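You operate a simulated robot arm through the tools that you are given. There is no shell and no other tool. Be economical: measure what you need, move in short steps, check, and stop when the job is done.

You run a simulated robot arm. Do the job below in one go: nothing can be reset, and whatever is moved stays where it is left.

Task
Seat the hub in the dropout gauge and shim it to 0 mm.
Fine: push in only the spacer that fits; clamp the gauge lever again.

The check looks at the end state, three seconds after you hand in, the way a careful person would. Anything else that was tipped, shoved, dropped, spilled or broken makes it a failure.

Robot
A 5-joint arm with a two-finger parallel gripper, fixed in place. Base frame: the origin is at the foot of the arm, x ahead of it, y to its left, z up; the work surface is at about z = 0. Lengths are in m, angles in rad, forces in N, time in s.
With the tool pointing down near the work surface it reaches from about 0.26 to 0.68 m from the base axis. Its first joint turns from -1.152 to 1.152 rad. The tool tilts only in the upright plane through the base axis and itself; it spins freely about its own axis. Payload 2.9 kg.
The TCP is the grasp point between the finger pads, 0.03 m short of the fingertips. In the tool frame z runs along the fingers and y along their closing line. Largest opening 0.11 m; finger width 0.02, thickness 0.01; the body of the gripper, 0.048 by 0.112 m, starts 0.055 m behind the TCP.
Orientation is told as [roll, pitch, yaw] about the base's x, y, z axes, in that order, counted from this pose: with the fingers straight down and closing along the base's y, the tool's x points along the base's -x, its y along +y and its z along -z.

Tools
- The arm moves only by the tool move_arm. Its argument "plan" is a list of rows, each a list of 7 numbers: the gripper command, from -1 (fully open) to 1 (shut), values between in proportion, then the shift along the tool's x, y, z in m, then the turn, a rotation vector about the tool's x, y, z in rad. In form: [[claw, tx, ty, tz, wx, wy, wz], ...]. A call has 1 to 10 rows; each row shifts and turns the commanded pose from where the row before left it, along the tool's axes as they then stand. Each row takes 0.2 s and may step no farther than 0.05 m and 0.15 rad from the row before; otherwise, or with a gripper value out of range, the whole call is refused. Where a pose cannot be reached the arm comes as near as it can. A force on the tool above 40 N (or 10 N above the force at the start of the call, whichever is more), or a blocked arm, ends the call early, and 0.2 s more pass. The fingers move at their own pace (about 0.108 m/s each) and stop on an object; they squeeze with about 25 N. The grip force told is the motor's: it shows also when the fingers shut on nothing. Time passes only in rows, and 0.2 s behind the last, so rows that do not move let the fingers close. The reply holds the time, the measured pose of the TCP, the force on the tool along the base axes, the opening and the grip force, in the units named above and with some noise, with the torque about the TCP (base axes, N m) and any sound that the robot's microphone picked up.
- Cameras (640 x 400 px; columns grow to the right, rows downward): "scene" is fixed at [0.028, -0.44, 0.6106]; the picture's right is [0.85, -0.52, 0.00], its down [-0.27, -0.44, -0.85] and it looks along [0.45, 0.73, -0.52] (base axes); focal length 356 px, centre (320, 200). "wrist" rides on the gripper at [0.072, 0.017, -0.103] in the tool frame; the picture's right is [-0.23, 0.97, 0.00], its down [-0.76, -0.18, -0.62] and it looks along [-0.61, -0.14, 0.78] (tool axes); focal length 222 px, centre (320, 200). There is no depth. A picture from a camera that has moved, and an enlarged one, comes with that camera's place and axes in the base frame and with its lens.
- grab_frame(camera): a new picture of that camera. The clock stands still meanwhile.
- close_up(camera, box): a new picture of the part [left, top, right, bottom] of that camera's present view, enlarged. The clock stands still meanwhile.
- finish_job(): hands the job in; it is judged then, once.

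Go step by step. Nothing tells you positions but the pictures and the camera data: compare them with the known pose of the tool, close in by small moves and look again before you grip or let go. The budget is 120 turns and 64 pictures, counting those below and the enlarged ones. Unless the task says otherwise, let go and move clear before handing in, and close with one line.

The tools are called after "Call:" as name(argument=value, ...) on one line, values as JSON. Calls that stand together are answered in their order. move_arm: Moves the arm, as the interface text tells. Its arguments: {"type":"object","properties":{"plan":{"type":"array"}},"required":["plan"]} The other tools are called the same way: grab_frame (camera) takes a picture; close_up (camera, box) takes an enlarged picture of a part of a camera's view; finish_job () hands the job in.

At the start:

```text
time_s: 0.0
position: [0.4003, 0.1375, 0.3791]
tool_rot: [-0.001, -0.001, 0.0]
force: [-0.2, 0.7, -0.6]
moment: [-0.01, -0.04, -0.02]
opening: 0.11
grip_force: 0.1
```

scene: 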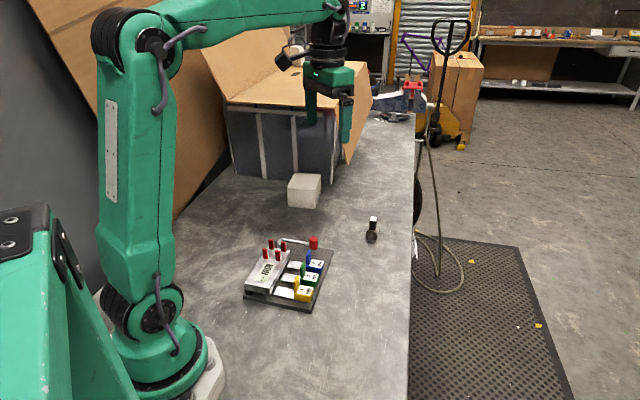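
wrist: 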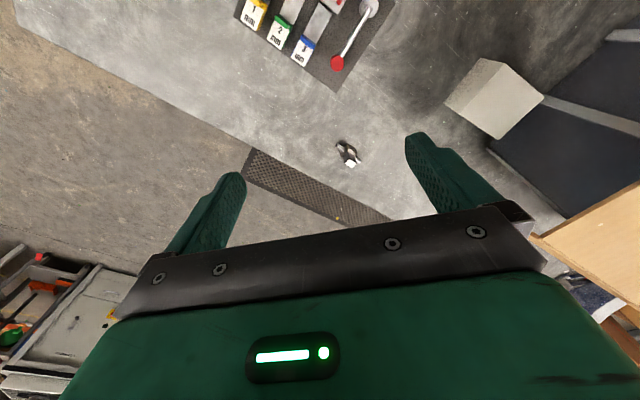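

I see a gauge fixture with coloured spacers, a lever with a red knob, and a small dark/white part (probably the hub) standing on the table. I'll zoom in to understand the parts.

Call:
close_up(camera="scene", box=[230, 220, 350, 320])

Call:
close_up(camera="scene", box=[340, 200, 410, 255])

Call:
close_up(camera="wrist", box=[220, 0, 420, 180])

```text
4.00 times, centred on (290, 270) of scene
camera zoom: at [0.028, -0.44, 0.6106], right [0.85, -0.52, 0.0], down [-0.27, -0.44, -0.85], along [0.45, 0.73, -0.52], focal length 1426 px, centre (440, -80)
```

zoom: 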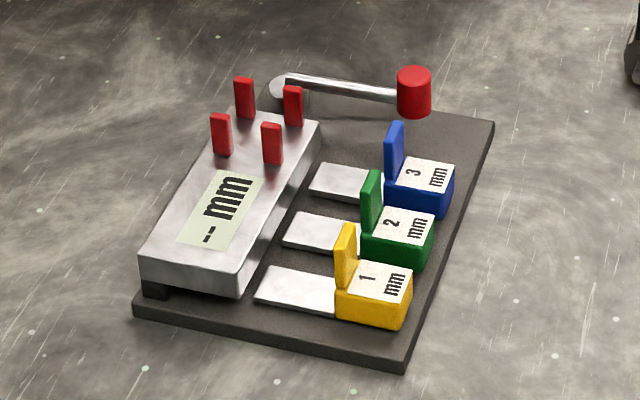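

```text
7.27 times, centred on (375, 228) of scene
camera zoom: at [0.028, -0.44, 0.6106], right [0.85, -0.52, 0.0], down [-0.27, -0.44, -0.85], along [0.45, 0.73, -0.52], focal length 2593 px, centre (-80, 0)
```

zoom: 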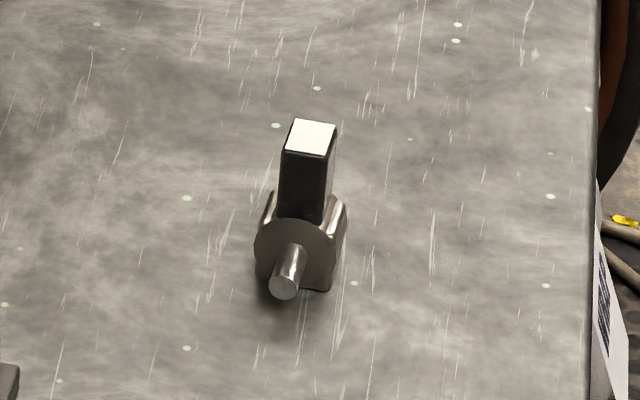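

```text
2.22 times, centred on (320, 90) of wrist
camera zoom: at [0.328, 0.1543, 0.4823], right [0.23, 0.97, 0.0], down [0.76, -0.18, 0.62], along [0.61, -0.14, -0.78], focal length 494 px, centre (320, 444)
```

zoom: 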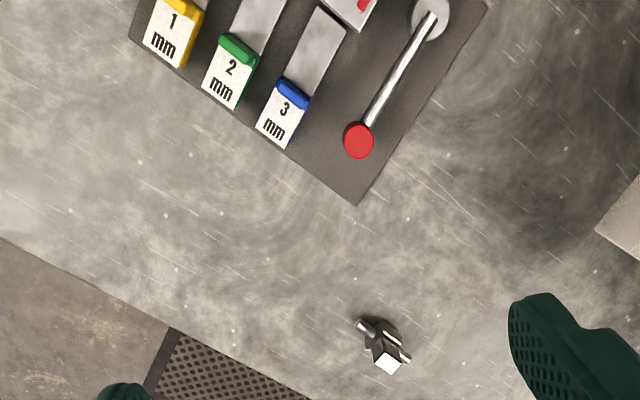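

The hub is at about (0.56, 0.155), and the gauge is centred near (0.31, 0.09), turned about 45°. I'll lower the wrist camera for a closer look at the hub.

Call:
move_arm(plan=[[-1, -0.01, 0, 0.045, 0, 0, 0], [-1, -0.01, 0, 0.045, 0, 0, 0], [-1, -0.01, 0, 0.045, 0, 0, 0], [-1, -0.01, 0, 0.045, 0, 0, 0], [-1, -0.01, 0.01, 0.01, 0, 0, 0]])

Call:
grab_frame(camera="wrist")

```text
time_s: 1.2
position: [0.4479, 0.1489, 0.1895]
tool_rot: [0.001, 0.0, 0.0]
force: [0.4, -1.0, -0.1]
moment: [0.02, -0.02, -0.04]
opening: 0.1101
grip_force: 0.0
```

```text
58 pictures are left
camera wrist: at [0.3766, 0.1654, 0.2931], right [0.23, 0.97, 0.0], down [0.76, -0.18, 0.62], along [0.61, -0.14, -0.78], focal length 222 px, centre (320, 200)
```

wrist: 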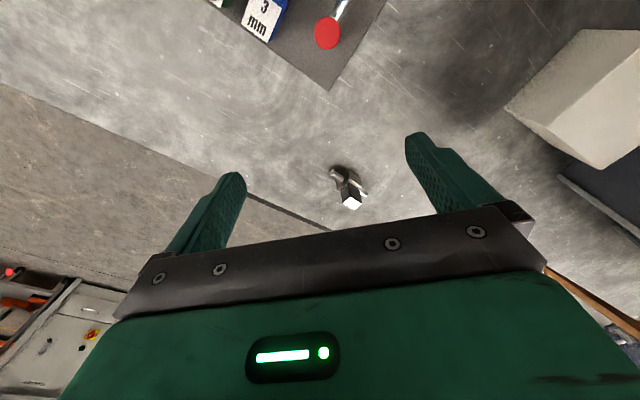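

The hub is near the image centre, so I'll enlarge it.

Call:
close_up(camera="wrist", box=[300, 145, 400, 220])

```text
5.33 times, centred on (350, 182) of wrist
camera zoom: at [0.3766, 0.1654, 0.2931], right [0.23, 0.97, 0.0], down [0.76, -0.18, 0.62], along [0.61, -0.14, -0.78], focal length 1185 px, centre (160, 293)
```

zoom: 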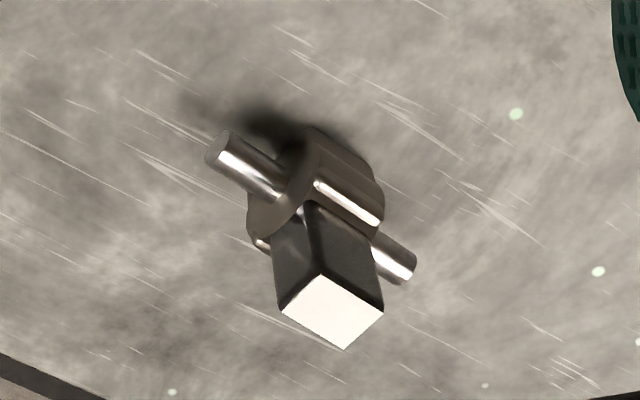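

The hub's axle lies at about 40° in the base frame, centred at (0.571, 0.165), with the handle top at z≈0.065. Next I'll look at the gauge from above the block side.

Call:
move_arm(plan=[[-1, 0.041, 0.004, -0.01, 0, 0, 0.133], [-1, 0.041, 0.01, -0.01, 0, 0, 0.133], [-1, 0.04, 0.015, 0, 0, 0, 0.133], [-1, 0.03, 0.02, 0, 0, 0, 0.133], [-1, 0, 0, 0, 0, 0, 0.133], [-1, 0, 0, 0, 0, 0, 0.133]])

Call:
grab_frame(camera="wrist")

```text
time_s: 2.6
position: [0.3152, 0.2235, 0.209]
tool_rot: [0.0, 0.001, -0.801]
force: [1.5, 0.3, -0.3]
moment: [-0.01, 0.03, -0.03]
opening: 0.1099
grip_force: 0.0
```

```text
56 pictures are left
camera wrist: at [0.2769, 0.2867, 0.3128], right [0.86, 0.52, 0.0], down [0.4, -0.67, 0.62], along [0.32, -0.53, -0.78], focal length 222 px, centre (320, 200)
```

wrist: 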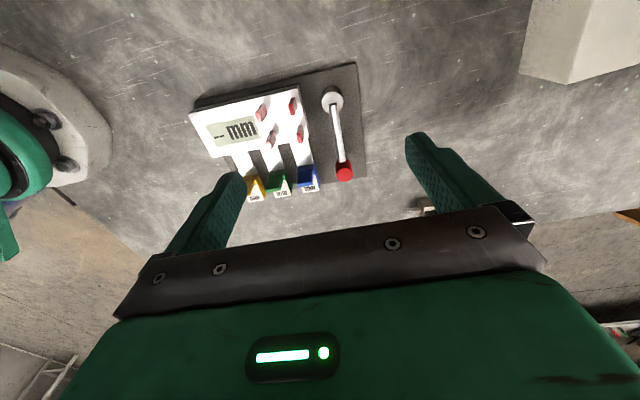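

Call:
close_up(camera="wrist", box=[180, 55, 380, 205])

Call:
close_up(camera="wrist", box=[240, 85, 320, 160])

Call:
close_up(camera="scene", box=[255, 230, 325, 275])

```text
2.67 times, centred on (280, 130) of wrist
camera zoom: at [0.2769, 0.2867, 0.3128], right [0.86, 0.52, 0.0], down [0.4, -0.67, 0.62], along [0.32, -0.53, -0.78], focal length 592 px, centre (427, 387)
```

zoom: 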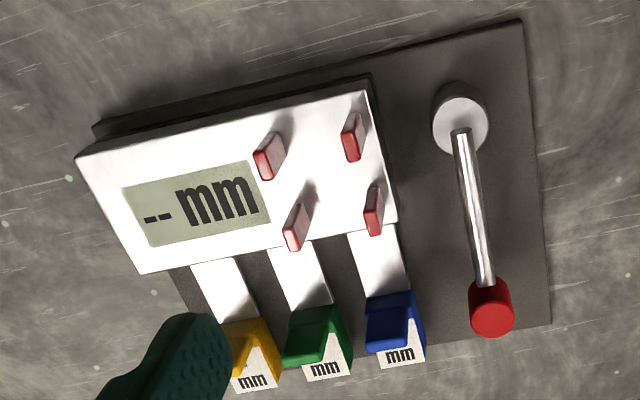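

```text
5.33 times, centred on (280, 122) of wrist
camera zoom: at [0.2769, 0.2867, 0.3128], right [0.86, 0.52, 0.0], down [0.4, -0.67, 0.62], along [0.32, -0.53, -0.78], focal length 1185 px, centre (533, 613)
```

zoom: 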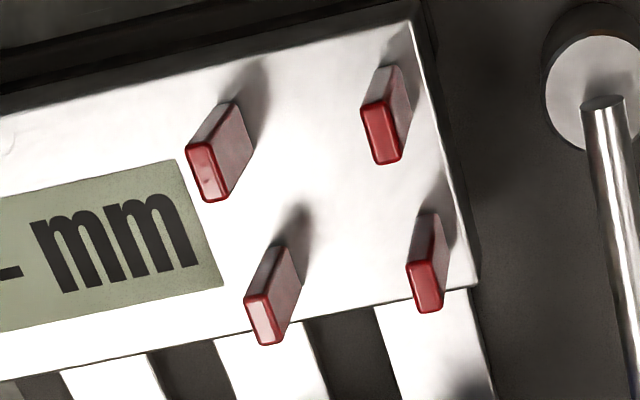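

```text
8.89 times, centred on (290, 252) of scene
camera zoom: at [0.028, -0.44, 0.6106], right [0.85, -0.52, 0.0], down [-0.27, -0.44, -0.85], along [0.45, 0.73, -0.52], focal length 3169 px, centre (587, -267)
```

zoom: 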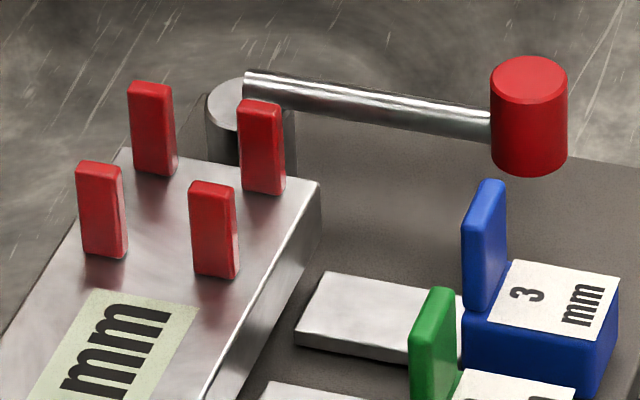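

Call:
close_up(camera="wrist", box=[305, 60, 375, 190])

Call:
close_up(camera="scene", box=[285, 225, 345, 285])

```text
3.08 times, centred on (340, 125) of wrist
camera zoom: at [0.2769, 0.2867, 0.3128], right [0.86, 0.52, 0.0], down [0.4, -0.67, 0.62], along [0.32, -0.53, -0.78], focal length 684 px, centre (258, 431)
```

zoom: 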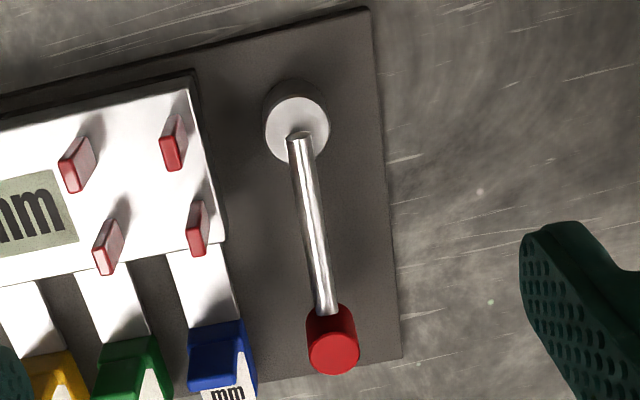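

```text
6.67 times, centred on (315, 255) of scene
camera zoom: at [0.028, -0.44, 0.6106], right [0.85, -0.52, 0.0], down [-0.27, -0.44, -0.85], along [0.45, 0.73, -0.52], focal length 2377 px, centre (353, -167)
```

zoom: 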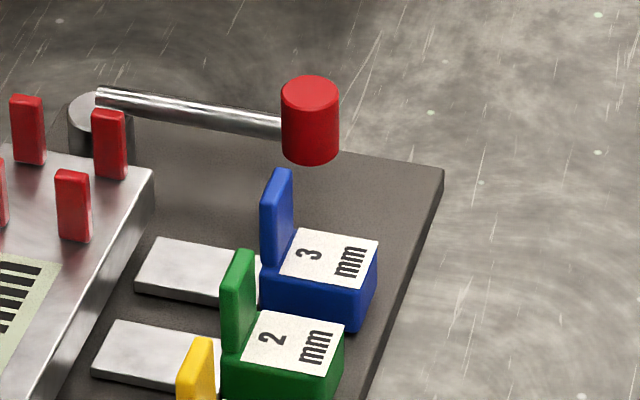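

The four posts form two dropouts whose slots run along the gauge direction (about 42.6°). They are centred near (0.286, 0.187), with the block top at z≈0.049. I'll turn the gripper so the fingers close across the axle, then return to the hub.

Call:
move_arm(plan=[[-1, 0, 0, 0, 0, 0, -0.148], [-1, 0, 0, 0, 0, 0, -0.148], [-1, 0, 0, 0, 0, 0, -0.148], [-1, 0, 0, 0, 0, 0, -0.148], [-1, 0, 0, 0, 0, 0, -0.148], [-1, 0, 0, 0, 0, 0, -0.148], [-1, 0, 0, 0, 0, 0, -0.148], [-1, 0, 0, 0, 0, 0, -0.148], [-1, 0, 0, 0, 0, 0, -0.148], [-1, 0, 0, 0, 0, 0, -0.148]])

```text
time_s: 4.8
position: [0.3144, 0.2227, 0.2091]
tool_rot: [0.001, 0.001, 0.686]
force: [-0.4, -0.9, 0.5]
moment: [-0.02, -0.02, 0.0]
opening: 0.1102
grip_force: 0.0
```

Call:
move_arm(plan=[[-1, -0.027, -0.0345, 0.0115, 0, 0, 0], [-1, -0.027, -0.0345, 0.0115, 0, 0, 0], [-1, -0.027, -0.0345, 0.0115, 0, 0, 0], [-1, -0.027, -0.0345, 0.0115, 0, 0, 0], [-1, -0.027, -0.0345, 0.0115, 0, 0, 0], [-1, -0.027, -0.0345, 0.0115, 0, 0, 0], [-1, 0, 0, 0, 0, 0, 0]])

Call:
grab_frame(camera="wrist")

Call:
close_up(camera="wrist", box=[270, 110, 370, 210])

```text
time_s: 6.4
position: [0.572, 0.1652, 0.1403]
tool_rot: [0.001, 0.001, 0.682]
force: [0.7, 0.5, -1.2]
moment: [0.01, 0.01, 0.0]
opening: 0.1102
grip_force: 0.1
```

```text
50 pictures are left
camera wrist: at [0.5041, 0.131, 0.244], right [-0.44, 0.9, 0.0], down [0.7, 0.34, 0.62], along [0.56, 0.27, -0.78], focal length 222 px, centre (320, 200)
```

wrist: 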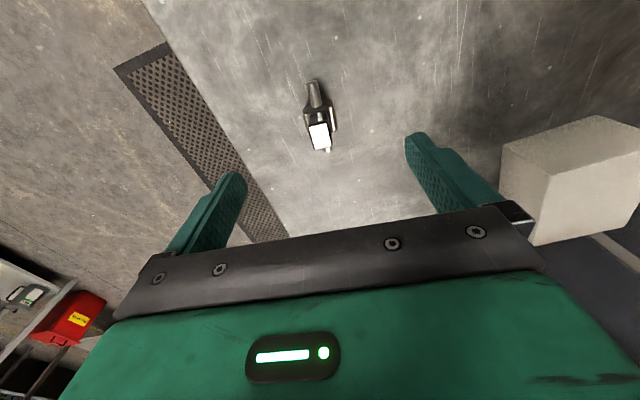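

```text
4.00 times, centred on (320, 160) of wrist
camera zoom: at [0.5041, 0.131, 0.244], right [-0.44, 0.9, 0.0], down [0.7, 0.34, 0.62], along [0.56, 0.27, -0.78], focal length 888 px, centre (320, 360)
```

zoom: 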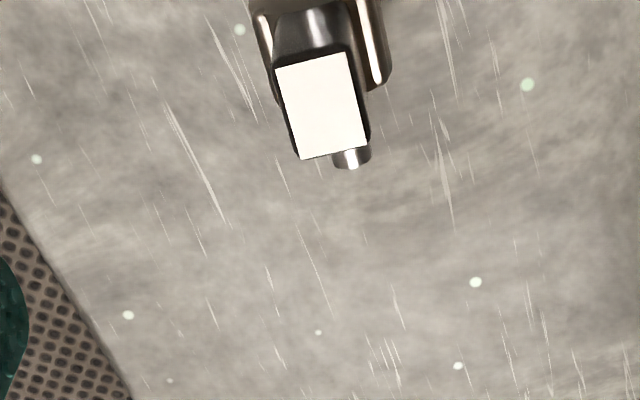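

Call:
close_up(camera="wrist", box=[290, 70, 350, 160])

Call:
close_up(camera="scene", box=[355, 205, 395, 250])

```text
4.44 times, centred on (320, 115) of wrist
camera zoom: at [0.5041, 0.131, 0.244], right [-0.44, 0.9, 0.0], down [0.7, 0.34, 0.62], along [0.56, 0.27, -0.78], focal length 987 px, centre (320, 578)
```

zoom: 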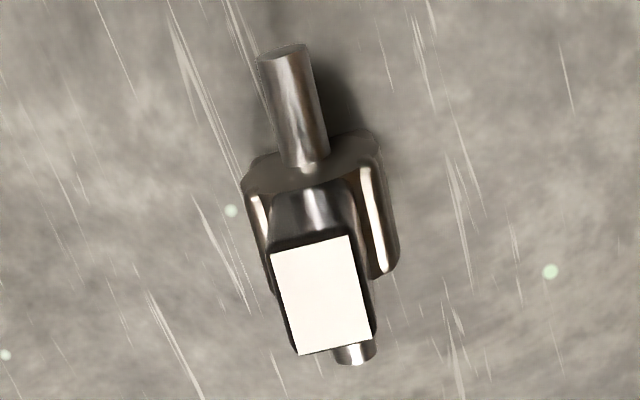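

```text
8.89 times, centred on (375, 228) of scene
camera zoom: at [0.0281, -0.44, 0.6106], right [0.85, -0.52, 0.0], down [-0.27, -0.44, -0.85], along [0.45, 0.73, -0.52], focal length 3169 px, centre (-169, -44)
```

zoom: 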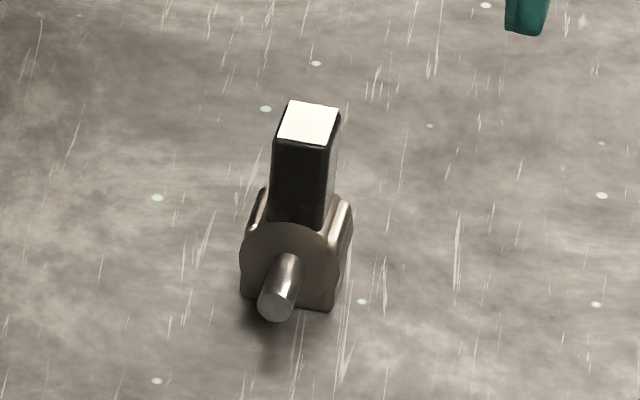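

The handle is 15 mm across and 20 mm along the axle, and it's aligned with the current yaw. I'll descend around it with the fingertips staying above the body, then close.

Call:
move_arm(plan=[[-0.5, 0.001, -0.0012, 0.025, 0, 0, 0], [-0.5, 0, 0, 0.025, 0, 0, 0], [-0.5, 0, 0, 0.018, 0, 0, 0], [-0.5, 0, 0, 0, 0, 0, 0]])

Call:
grab_frame(camera="wrist")

Call:
close_up(camera="scene", box=[340, 180, 420, 250])

```text
time_s: 7.4
position: [0.5721, 0.162, 0.0717]
tool_rot: [0.0, -0.001, 0.681]
force: [-0.8, -1.1, 0.0]
moment: [0.0, -0.02, 0.01]
opening: 0.0826
grip_force: 0.1
```

```text
46 pictures are left
camera wrist: at [0.5051, 0.1294, 0.1739], right [-0.44, 0.9, 0.0], down [0.7, 0.34, 0.62], along [0.56, 0.27, -0.78], focal length 222 px, centre (320, 200)
```

wrist: 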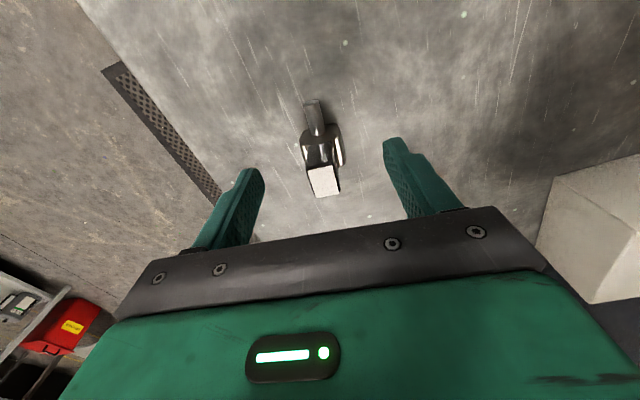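

```text
5.71 times, centred on (380, 215) of scene
camera zoom: at [0.028, -0.44, 0.6106], right [0.85, -0.52, 0.0], down [-0.27, -0.44, -0.85], along [0.45, 0.73, -0.52], focal length 2037 px, centre (-23, 114)
```

zoom: 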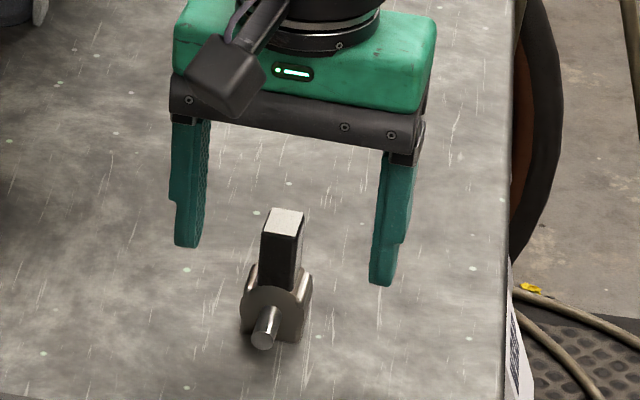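

The fingers straddle the handle evenly. I'll lower slightly and close.

Call:
move_arm(plan=[[-0.5, 0, 0, 0.004, 0, 0, 0], [0, 0, 0, 0, 0, 0, 0], [0.5, 0, 0, 0, 0, 0, 0], [1, 0, 0, 0, 0, 0, 0], [1, 0, 0, 0, 0, 0, 0], [1, 0, 0, 0, 0, 0, 0]])

Call:
grab_frame(camera="wrist")

```text
time_s: 8.8
position: [0.5718, 0.1618, 0.0672]
tool_rot: [0.0, 0.0, 0.682]
force: [0.4, 1.2, 0.4]
moment: [0.04, 0.0, -0.01]
opening: 0.0175
grip_force: 24.9
```

```text
44 pictures are left
camera wrist: at [0.5046, 0.1291, 0.1703], right [-0.44, 0.9, 0.0], down [0.7, 0.34, 0.62], along [0.56, 0.27, -0.78], focal length 222 px, centre (320, 200)
```

wrist: 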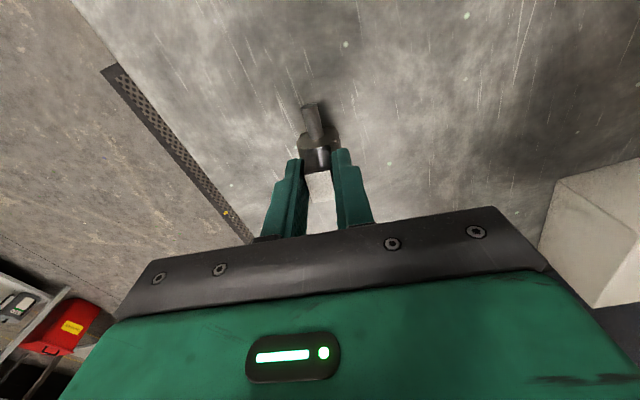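

The hub is gripped. I'll lift it, align yaw with the gauge, and carry it above the posts.

Call:
move_arm(plan=[[1, 0, 0, -0.02, 0, 0, 0], [1, 0, 0, -0.045, 0, 0, 0], [1, 0, 0, -0.045, 0, 0, -0.062], [1, 0.0276, 0.0303, 0, 0, 0, 0], [1, 0.0276, 0.0303, 0, 0, 0, 0], [1, 0.0276, 0.0303, 0, 0, 0, 0], [1, 0.0276, 0.0303, 0, 0, 0, 0], [1, 0.0276, 0.0303, 0, 0, 0, 0], [1, 0.0276, 0.0303, 0, 0, 0, 0], [1, 0.0276, 0.0303, 0, 0, 0, 0]])

Call:
grab_frame(camera="wrist")

Call:
grab_frame(camera="scene")

```text
time_s: 11.0
position: [0.2855, 0.1864, 0.1785]
tool_rot: [0.0, 0.0, 0.746]
force: [-0.8, 0.4, 0.0]
moment: [-0.02, 0.0, -0.02]
opening: 0.0001
grip_force: 24.6
```

```text
43 pictures are left
camera wrist: at [0.2213, 0.1497, 0.2816], right [-0.49, 0.87, 0.0], down [0.68, 0.39, 0.62], along [0.54, 0.31, -0.78], focal length 222 px, centre (320, 200)
```

wrist: 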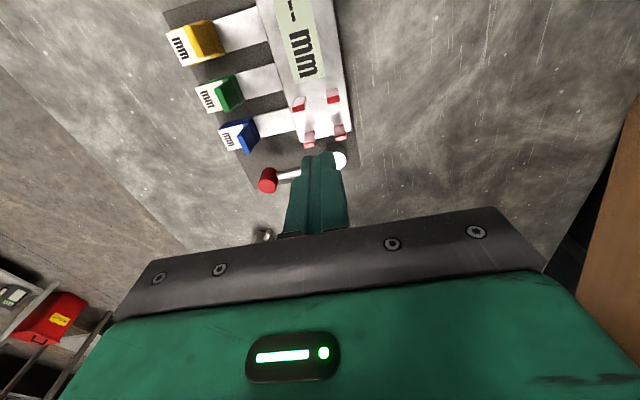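

```text
42 pictures are left
```

scene: 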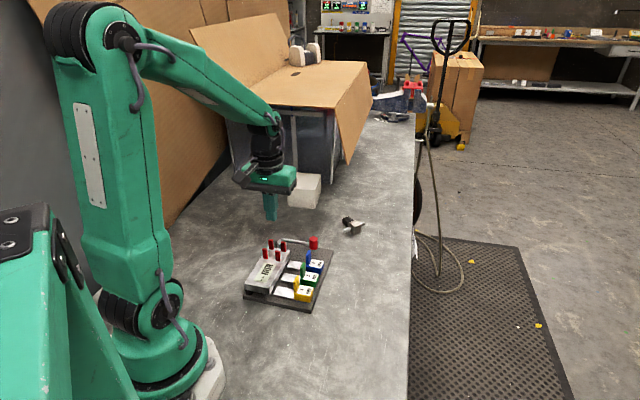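

The hub slipped out and now lies near its old place. I'll look at it closely before regrasping.

Call:
close_up(camera="scene", box=[330, 205, 380, 245])

Call:
close_up(camera="wrist", box=[240, 210, 290, 250])

```text
10.00 times, centred on (355, 225) of scene
camera zoom: at [0.0281, -0.44, 0.6106], right [0.85, -0.52, 0.0], down [-0.27, -0.44, -0.85], along [0.45, 0.73, -0.52], focal length 3565 px, centre (-30, -50)
```

zoom: 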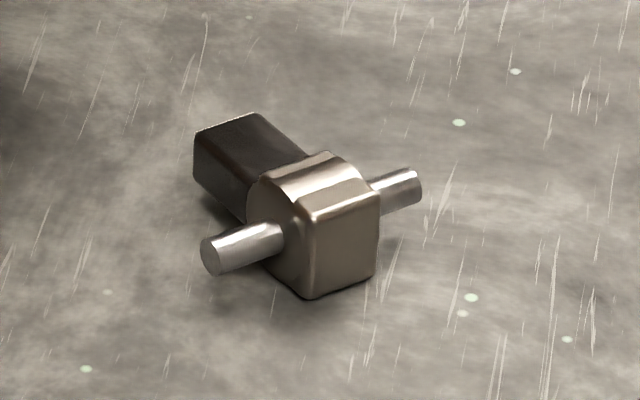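

```text
10.00 times, centred on (265, 230) of wrist
camera zoom: at [0.2213, 0.1497, 0.2816], right [-0.49, 0.87, 0.0], down [0.68, 0.39, 0.62], along [0.54, 0.31, -0.78], focal length 2221 px, centre (870, -100)
```

zoom: 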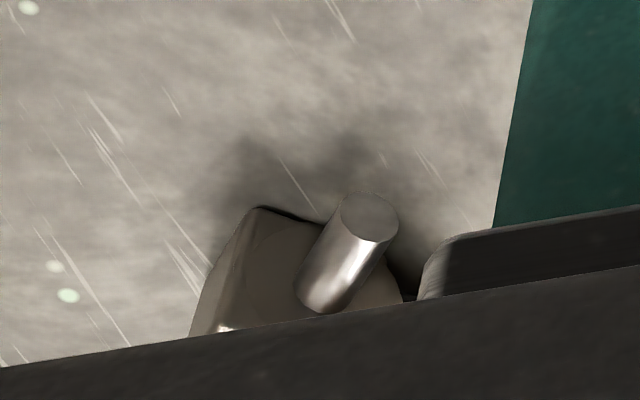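

My grip was too low: the fingertips closed on the rounded body (opening 17.5 mm), not on the 15 mm handle, so the hub slipped and now lies on its side. I'll bring the gripper over it, view it, and plan to stand it up again.

Call:
move_arm(plan=[[-1, -0.0328, -0.0272, -0.003, 0, 0, 0], [-1, -0.0328, -0.0272, -0.003, 0, 0, 0], [-1, -0.0328, -0.0272, -0.003, 0, 0, 0], [-1, -0.0328, -0.0272, -0.003, 0, 0, 0], [-1, -0.0328, -0.0272, 0, 0, 0, 0], [-1, -0.0328, -0.0272, 0, 0, 0, 0], [-1, 0, 0, 0, 0, 0, 0.143], [-1, 0, 0, 0, 0, 0, 0.143], [-1, 0, 0, 0, 0, 0, 0.143], [-1, 0, 0, 0, 0, 0, 0.143]])

Call:
move_arm(plan=[[-1, 0, 0, 0, 0, 0, 0.143], [-1, 0, 0, 0, 0, 0, 0.143], [-1, 0, 0, 0, 0, 0, 0.143], [-1, 0, 0, 0, 0, 0, 0.143], [-1, 0, 0, 0, 0, 0, 0.143], [-1, 0, 0, 0, 0, 0, 0.143], [-1, 0, 0, 0, 0, 0, 0.143], [-1, 0, 0, 0, 0, 0, 0.143], [-1, 0, 0, 0, 0, 0, 0.143], [-1, 0, 0, 0, 0, 0, 0.143]])

Call:
grab_frame(camera="wrist")

```text
time_s: 13.2
position: [0.5413, 0.2009, 0.1895]
tool_rot: [0.0, 0.001, 0.169]
force: [-0.1, 0.1, -0.2]
moment: [0.0, 0.01, -0.01]
opening: 0.1098
grip_force: 0.1
```

```text
time_s: 15.4
position: [0.5416, 0.2004, 0.1891]
tool_rot: [-0.001, -0.001, -1.26]
force: [0.6, 1.0, 0.1]
moment: [0.01, -0.01, 0.03]
opening: 0.11
grip_force: 0.1
```

```text
39 pictures are left
camera wrist: at [0.5357, 0.2741, 0.2934], right [1.0, 0.08, 0.0], down [0.06, -0.78, 0.62], along [0.05, -0.62, -0.78], focal length 222 px, centre (320, 200)
```

wrist: 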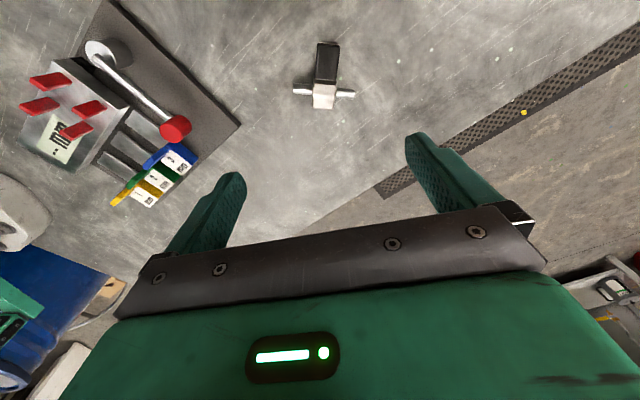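

Call:
close_up(camera="wrist", box=[280, 30, 370, 120])

```text
4.44 times, centred on (325, 75) of wrist
camera zoom: at [0.5357, 0.2741, 0.2934], right [1.0, 0.08, 0.0], down [0.06, -0.78, 0.62], along [0.05, -0.62, -0.78], focal length 987 px, centre (298, 756)
```

zoom: 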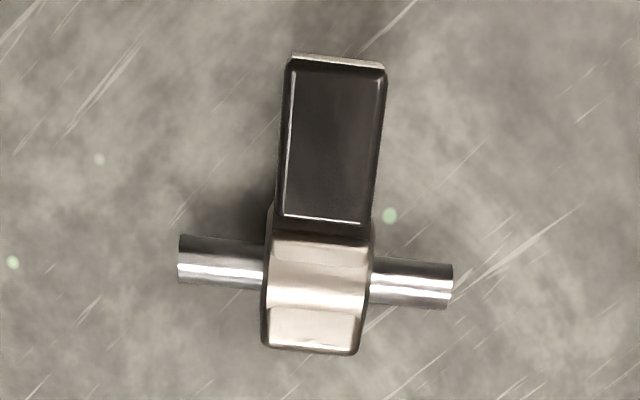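

Lying down, the hub's handle points along +y, spanning about (0.545, 0.225–0.258), with the axle along x. I'll align the gripper so it closes along the axle over the handle, and come partway down.

Call:
move_arm(plan=[[-1, 0, 0, 0, 0, 0, 0.108], [-1, 0, 0, 0, 0, 0, 0.108], [-1, 0, 0, 0, 0, 0, 0.107], [-1, 0.0406, 0.0036, 0, 0, 0, 0], [-1, 0, 0, 0.045, 0, 0, 0], [-1, 0, 0, 0.045, 0, 0, 0], [-1, 0, 0, 0, 0, 0, 0]])

Call:
grab_frame(camera="wrist")

```text
time_s: 17.0
position: [0.5455, 0.2407, 0.1006]
tool_rot: [0.002, 0.001, -1.58]
force: [0.8, -0.2, 0.6]
moment: [0.19, 0.05, -0.11]
opening: 0.1101
grip_force: 0.1
```

```text
37 pictures are left
camera wrist: at [0.5627, 0.3136, 0.2038], right [0.97, -0.24, 0.0], down [-0.18, -0.76, 0.62], along [-0.15, -0.61, -0.78], focal length 222 px, centre (320, 200)
```

wrist: 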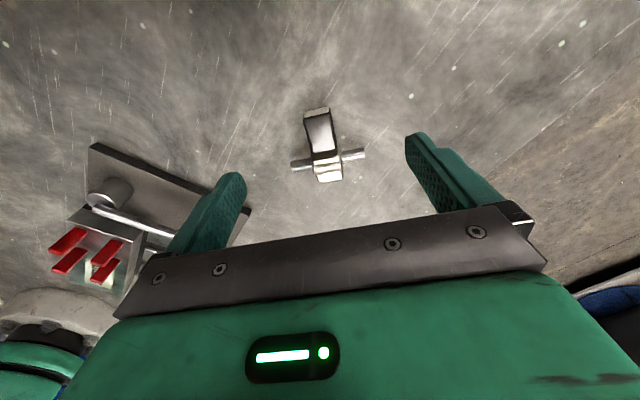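

Aligned. I'll descend to the handle and close.

Call:
move_arm(plan=[[-0.3, 0.002, 0, 0.03, 0, 0, 0], [-0.3, 0, 0, 0.025, 0, 0, 0], [-0.3, 0, 0, 0.009, 0, 0, 0], [0.3, 0, 0, 0, 0, 0, 0], [1, 0, 0, 0, 0, 0, 0], [1, 0, 0, 0, 0, 0, 0], [1, 0, 0, 0, 0, 0, 0]])

Call:
grab_frame(camera="wrist")

```text
time_s: 18.6
position: [0.5463, 0.2432, 0.0361]
tool_rot: [-0.001, 0.001, -1.58]
force: [0.3, -0.5, -0.4]
moment: [0.18, 0.03, -0.06]
opening: 0.0235
grip_force: 24.9
```

```text
36 pictures are left
camera wrist: at [0.5635, 0.3144, 0.139], right [0.97, -0.24, 0.0], down [-0.18, -0.76, 0.62], along [-0.15, -0.61, -0.78], focal length 222 px, centre (320, 200)
```

wrist: 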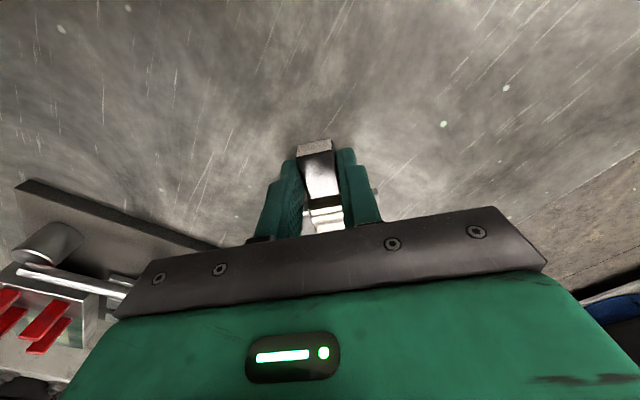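

Gripped across the handle at 23.5 mm. I'll lift slowly in small steps and watch the opening.

Call:
move_arm(plan=[[1, 0, 0, -0.005, 0, 0, 0], [1, 0, 0, -0.01, 0, 0, 0], [1, 0, 0, -0.01, 0, 0, 0], [1, 0, 0, -0.01, 0, 0, 0], [1, 0, 0, -0.01, 0, 0, 0]])

Call:
grab_frame(camera="wrist")

```text
time_s: 19.8
position: [0.5453, 0.2429, 0.0816]
tool_rot: [0.0, -0.001, -1.581]
force: [0.5, 0.1, -2.4]
moment: [0.06, 0.02, -0.02]
opening: 0.0236
grip_force: 24.6
```

```text
35 pictures are left
camera wrist: at [0.5626, 0.3148, 0.1841], right [0.97, -0.24, 0.0], down [-0.18, -0.76, 0.62], along [-0.15, -0.61, -0.78], focal length 222 px, centre (320, 200)
```

wrist: 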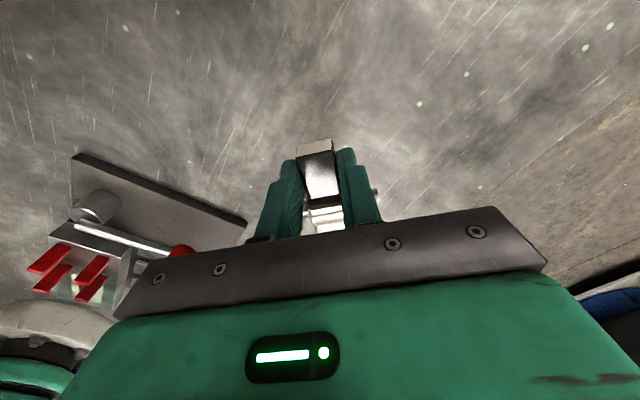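

It holds this time (about 2.4 N weight). I'll rise a bit and spin so the handle points radially outward.

Call:
move_arm(plan=[[1, 0, 0, -0.01, 0, 0, 0.05], [1, 0, 0, -0.01, 0, 0, 0.12], [1, 0, 0, -0.01, 0, 0, 0.14], [1, 0, 0, -0.01, 0, 0, 0.14], [1, 0, 0, -0.01, 0, 0, 0.14], [1, 0, 0, -0.01, 0, 0, 0.14], [1, 0, 0, -0.01, 0, 0, 0.14], [1, 0, 0, -0.01, 0, 0, 0.14], [1, 0, 0, 0, 0, 0, 0.131]])

Call:
grab_frame(camera="wrist")

```text
time_s: 21.8
position: [0.5442, 0.243, 0.1621]
tool_rot: [-0.002, 0.001, -2.592]
force: [0.4, 0.5, -2.0]
moment: [0.05, -0.01, 0.0]
opening: 0.0235
grip_force: 25.2
out of reach, approached as far as the arm can: row 9
```

```text
34 pictures are left
camera wrist: at [0.6165, 0.2664, 0.2645], right [0.32, -0.95, 0.0], down [-0.74, -0.25, 0.62], along [-0.59, -0.2, -0.78], focal length 222 px, centre (320, 200)
```

wrist: 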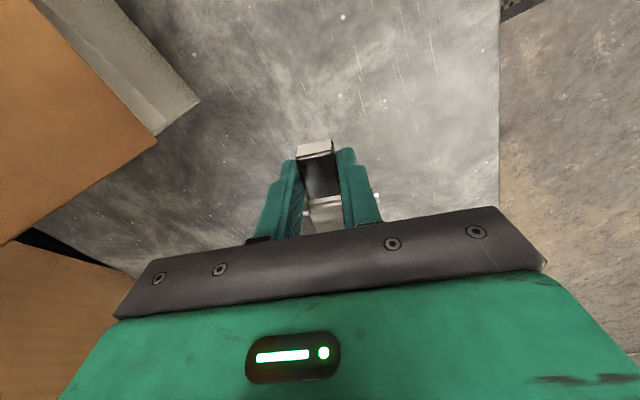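

The spin joint is at its limit, 7° short, which is acceptable. Next I'll pitch the tool outward about the tangential axis to stand the hub upright.

Call:
move_arm(plan=[[1, 0, 0, 0, -0.0103, 0.0794, 0], [1, 0, 0, 0, -0.0155, 0.119, 0], [1, 0, 0, 0, -0.0155, 0.119, 0], [1, 0, 0, 0, -0.0155, 0.119, 0], [1, 0, 0, 0, -0.0155, 0.119, 0], [1, 0, 0, 0, -0.0155, 0.119, 0]])

Call:
grab_frame(camera="scene")

```text
time_s: 23.2
position: [0.545, 0.2429, 0.1615]
tool_rot: [0.106, 0.675, -2.554]
force: [-0.4, -0.5, -2.4]
moment: [0.04, -0.03, 0.02]
opening: 0.0237
grip_force: 25.0
```

```text
33 pictures are left
```

scene: 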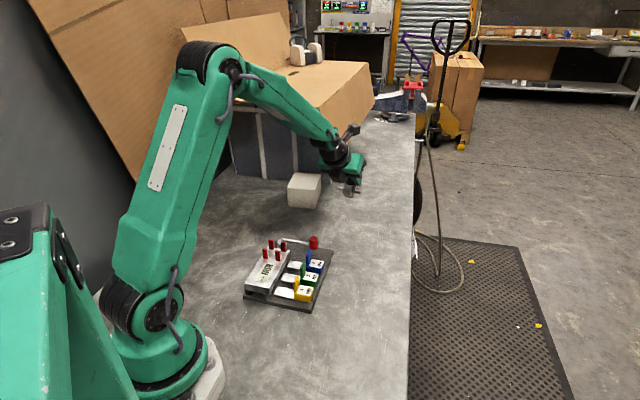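

Call:
move_arm(plan=[[1, 0, 0, 0, -0.0155, 0.119, 0], [1, 0, 0, 0, -0.0155, 0.119, 0], [1, 0, 0, 0, -0.0155, 0.119, 0], [1, 0, 0, 0, -0.0155, 0.119, 0], [1, 0, 0, 0, -0.0155, 0.119, 0], [1, 0, 0, 0, -0.0155, 0.119, 0], [1, 0, 0, 0, -0.0155, 0.119, 0]])

Call:
close_up(camera="scene", box=[270, 110, 410, 250])

Call:
grab_frame(camera="wrist")

```text
time_s: 24.8
position: [0.5457, 0.2428, 0.1617]
tool_rot: [1.211, 1.43, -1.509]
force: [0.1, 0.6, -2.2]
moment: [0.01, 0.05, 0.01]
opening: 0.0235
grip_force: 24.8
```

```text
2.86 times, centred on (340, 180) of scene
camera zoom: at [0.0281, -0.44, 0.6106], right [0.85, -0.52, 0.0], down [-0.27, -0.44, -0.85], along [0.45, 0.73, -0.52], focal length 1019 px, centre (263, 257)
```

zoom: 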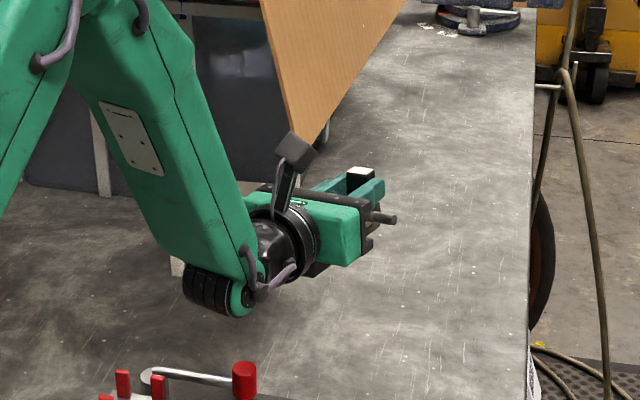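

```text
31 pictures are left
camera wrist: at [0.457, 0.1951, 0.2394], right [0.4, -0.91, -0.1], down [-0.63, -0.2, -0.75], along [0.66, 0.36, -0.66], focal length 222 px, centre (320, 200)
```

wrist: 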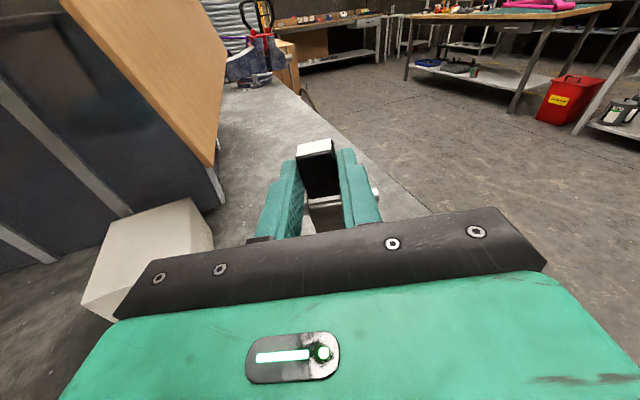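

The hub is nearly upright in the gripper. I'll finish the pitch and lower gently, leaving a small margin above the table.

Call:
move_arm(plan=[[1, -0.0099, -0.0013, 0, -0.006, 0.05, 0], [1, -0.0198, -0.0026, 0, 0, 0, 0], [1, -0.0198, -0.0026, 0, 0, 0, 0], [1, -0.0198, -0.0026, 0, 0, 0, 0], [1, -0.0149, -0.0019, 0, 0, 0, 0], [1, -0.0099, -0.0013, 0, 0, 0, 0]])

Call:
close_up(camera="scene", box=[290, 140, 410, 250])

```text
time_s: 26.4
position: [0.5549, 0.2542, 0.1131]
tool_rot: [2.165, 1.412, -0.553]
force: [-0.2, 0.1, -2.1]
moment: [-0.03, 0.08, -0.01]
opening: 0.0234
grip_force: 24.9
stopped in row 6: the arm was blocked; the commanded pose is now the measured one
```

```text
3.64 times, centred on (350, 195) of scene
camera zoom: at [0.0278, -0.4401, 0.6105], right [0.85, -0.52, 0.0], down [-0.27, -0.44, -0.86], along [0.45, 0.73, -0.52], focal length 1296 px, centre (211, 218)
```

zoom: 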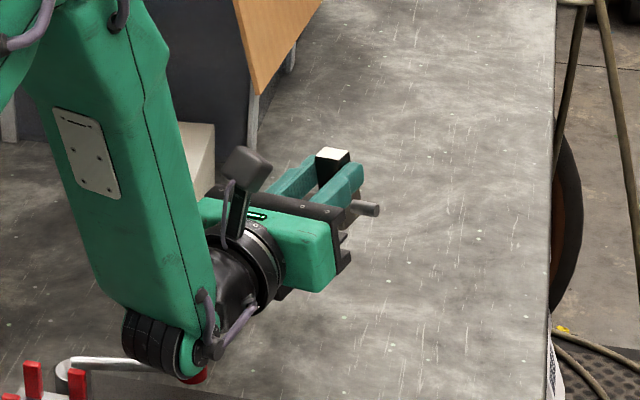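

The arm was blocked, likely by the wrist joint over the gauge's lever area. I'll back straight up and check the gauge.

Call:
move_arm(plan=[[1, 0.015, 0.002, 0, 0, 0, 0], [1, 0.0198, 0.0026, 0, 0, 0, 0], [1, 0.0198, 0.0026, 0, 0, 0, 0], [1, 0.0198, 0.0026, 0, 0, 0, 0]])

Call:
grab_frame(camera="scene")

Call:
close_up(camera="scene", box=[230, 220, 350, 320])

```text
time_s: 27.4
position: [0.5474, 0.2503, 0.1831]
tool_rot: [2.111, 1.416, -0.608]
force: [0.0, -0.3, -3.0]
moment: [0.0, 0.03, 0.02]
opening: 0.0236
grip_force: 25.2
```

```text
29 pictures are left
```

scene: 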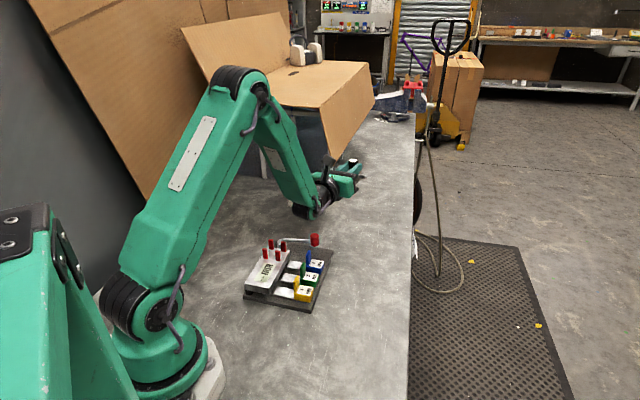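

```text
4.00 times, centred on (290, 270) of scene
camera zoom: at [0.0281, -0.44, 0.6106], right [0.85, -0.52, 0.0], down [-0.27, -0.44, -0.85], along [0.45, 0.73, -0.52], focal length 1426 px, centre (440, -80)
```

zoom: 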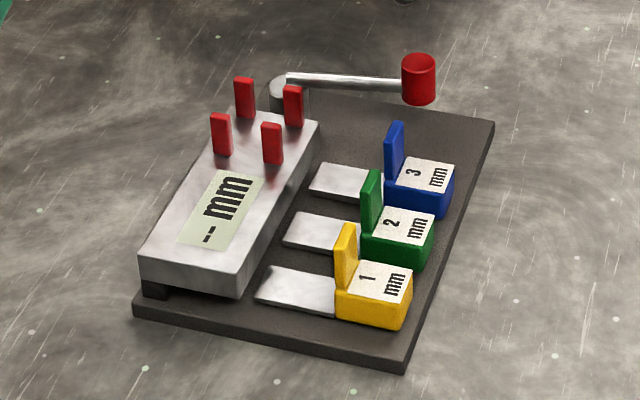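

The hub is still held. The lever was nudged slightly outward, so it turns freely, and the gauge didn't move. I'll swing the arm to a clear area (azimuth ≈54°) so the wrist has no parts beneath it.

Call:
move_arm(plan=[[1, 0.0047, -0.0362, -0.009, 0.0632, 0.0084, 0.0051], [1, 0.0047, -0.0362, -0.009, 0.0632, 0.0084, 0.0051], [1, 0.0047, -0.0362, -0.009, 0.0632, 0.0084, 0.0051], [1, 0.0047, -0.0362, -0.009, 0.0632, 0.0084, 0.0051], [1, 0.0047, -0.0362, -0.009, 0.0632, 0.0084, 0.0051], [1, 0.0047, -0.0362, -0.009, 0.0632, 0.0084, 0.0051], [1, 0.0047, -0.0362, -0.009, 0.0632, 0.0084, 0.0051], [1, 0.0047, -0.0362, -0.009, 0.0632, 0.0084, 0.0051]])

Call:
grab_frame(camera="scene")

```text
time_s: 29.2
position: [0.317, 0.4375, 0.1746]
tool_rot: [2.117, 1.418, -0.09]
force: [0.7, -0.4, -2.4]
moment: [-0.02, 0.04, 0.03]
opening: 0.0237
grip_force: 24.9
```

```text
27 pictures are left
```

scene: 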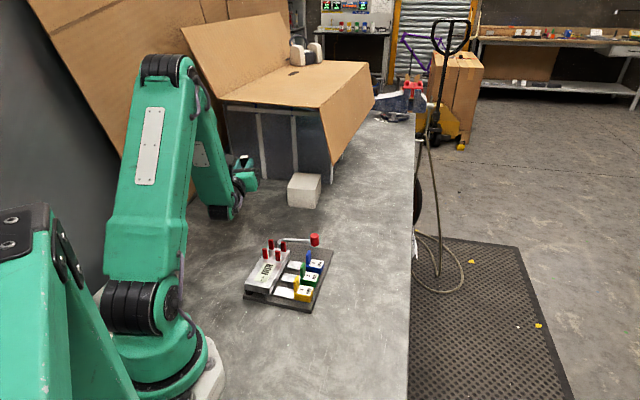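

Clear here. I'll level the tool and lower toward the table.

Call:
move_arm(plan=[[1, 0, 0, 0, 0.0116, -0.0893, 0], [1, -0.0198, -0.0026, 0, 0, 0, 0], [1, -0.0198, -0.0026, 0, 0, 0, 0], [1, -0.0198, -0.0026, 0, 0, 0, 0], [1, -0.0198, -0.0026, 0, 0, 0, 0], [1, -0.0149, -0.002, 0, 0, 0, 0]])

Call:
close_up(camera="scene", box=[190, 130, 290, 230])

```text
time_s: 30.6
position: [0.3157, 0.4349, 0.0798]
tool_rot: [1.494, 1.44, -0.706]
force: [-0.1, 1.0, -3.2]
moment: [-0.04, 0.03, -0.01]
opening: 0.0236
grip_force: 25.2
```

```text
4.00 times, centred on (240, 180) of scene
camera zoom: at [0.0281, -0.44, 0.6106], right [0.85, -0.52, 0.0], down [-0.27, -0.44, -0.85], along [0.45, 0.73, -0.52], focal length 1426 px, centre (640, 280)
```

zoom: 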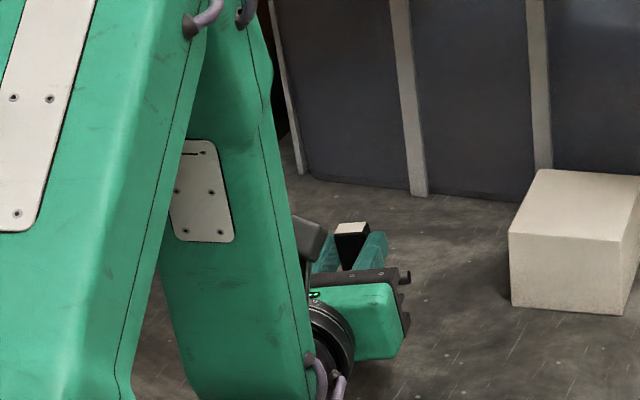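

Call:
move_arm(plan=[[1, -0.0079, -0.001, 0, 0, 0, 0], [1, -0.0079, -0.001, 0, 0, 0, 0], [1, -0.005, -0.0006, 0, 0, 0, 0]])

```text
time_s: 31.4
position: [0.3144, 0.4349, 0.0595]
tool_rot: [1.493, 1.437, -0.704]
force: [-0.6, -0.1, -2.8]
moment: [-0.04, 0.05, -0.03]
opening: 0.0236
grip_force: 24.6
```

Call:
move_arm(plan=[[1, -0.003, -0.0004, 0, 0, 0, 0], [1, -0.003, -0.0004, 0, 0, 0, 0], [1, -0.002, -0.0003, 0, 0, 0, 0]])

```text
time_s: 32.2
position: [0.3162, 0.4355, 0.0523]
tool_rot: [1.492, 1.438, -0.707]
force: [-0.7, 0.6, -2.8]
moment: [-0.07, 0.05, -0.01]
opening: 0.0236
grip_force: 25.2
```

Call:
move_arm(plan=[[1, -0.002, -0.0003, 0, 0, 0, 0], [1, -0.002, -0.0003, 0, 0, 0, 0]])

```text
time_s: 32.8
position: [0.3153, 0.4353, 0.0486]
tool_rot: [1.488, 1.437, -0.71]
force: [0.5, 0.4, -2.9]
moment: [-0.05, 0.04, -0.02]
opening: 0.0234
grip_force: 25.1
```

Call:
move_arm(plan=[[1, -0.002, -0.0003, 0, 0, 0, 0], [1, -0.0015, -0.0002, 0, 0, 0, 0]])

Call:
grab_frame(camera="wrist")

```text
time_s: 33.4
position: [0.3161, 0.436, 0.047]
tool_rot: [1.569, 1.441, -0.63]
force: [-3.3, -6.4, 20.7]
moment: [0.28, -0.02, -0.01]
opening: 0.0235
grip_force: 25.5
```

```text
25 pictures are left
camera wrist: at [0.2616, 0.348, 0.1208], right [0.81, -0.58, -0.1], down [-0.43, -0.46, -0.78], along [0.41, 0.67, -0.62], focal length 222 px, centre (320, 200)
```

wrist: 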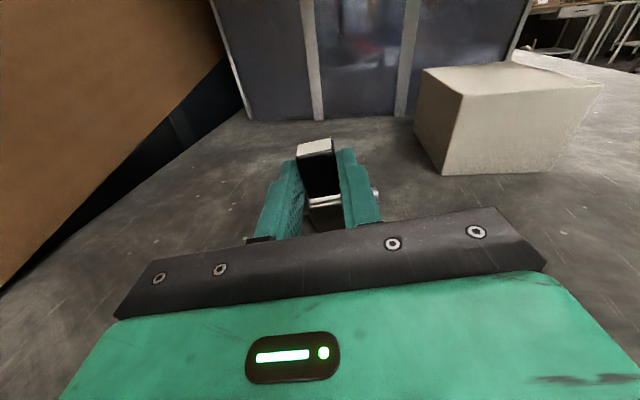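

Firm contact with the table. I'll ease up a millimetre and open the fingers, then look.

Call:
move_arm(plan=[[1, 0.0012, 0.0002, 0, 0, 0, 0], [0.5, 0, 0, 0, 0, 0, 0], [0.3, 0, 0, 0, 0, 0, 0], [0, 0, 0, 0, 0, 0, 0], [-0.1, 0, 0, 0, 0, 0, 0]])

Call:
grab_frame(camera="wrist")

```text
time_s: 34.6
position: [0.3158, 0.436, 0.0467]
tool_rot: [1.526, 1.437, -0.671]
force: [10.1, 7.8, 22.1]
moment: [-0.62, 0.5, 0.17]
opening: 0.0604
grip_force: 0.0
```

```text
24 pictures are left
camera wrist: at [0.2616, 0.3482, 0.1208], right [0.81, -0.58, -0.1], down [-0.43, -0.46, -0.77], along [0.41, 0.67, -0.62], focal length 222 px, centre (320, 200)
```

wrist: 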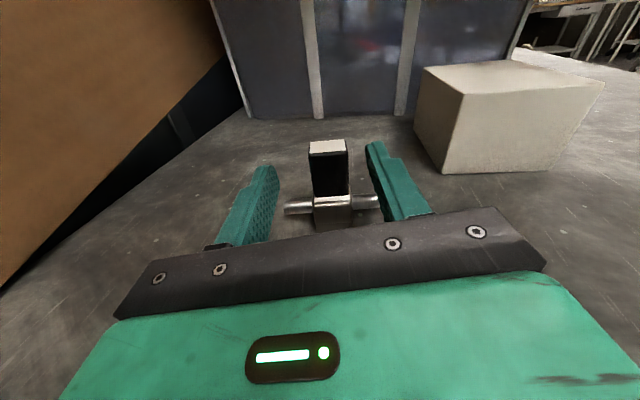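

The hub stands upright. I'll raise the gripper straight up, clear of the handle.

Call:
move_arm(plan=[[-0.1, 0.005, 0.0006, 0, 0, 0, 0], [-0.1, 0.01, 0.0013, 0, 0, 0, 0], [-0.1, 0.02, 0.0026, 0, 0, 0, 0], [-0.1, 0.03, 0.0039, 0, 0, 0, 0], [-0.1, 0.03, 0.0039, 0, 0, 0, 0], [-0.1, 0.03, 0.0039, 0, 0, 0, 0], [-0.1, 0.03, 0.0039, 0, 0, 0, 0]])

Call:
close_up(camera="scene", box=[190, 130, 290, 230])

```text
time_s: 36.2
position: [0.3146, 0.4378, 0.2006]
tool_rot: [1.485, 1.438, -0.708]
force: [-0.1, -1.4, 0.5]
moment: [-0.02, -0.04, -0.03]
opening: 0.0607
grip_force: 0.0
```

```text
4.00 times, centred on (240, 180) of scene
camera zoom: at [0.0281, -0.44, 0.6106], right [0.85, -0.52, 0.0], down [-0.27, -0.44, -0.85], along [0.45, 0.73, -0.52], focal length 1426 px, centre (640, 280)
```

zoom: 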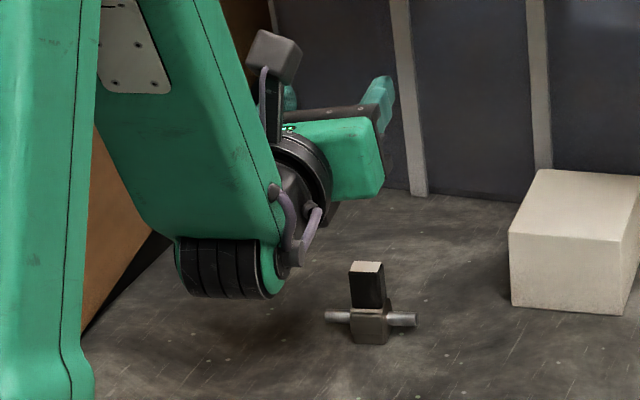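

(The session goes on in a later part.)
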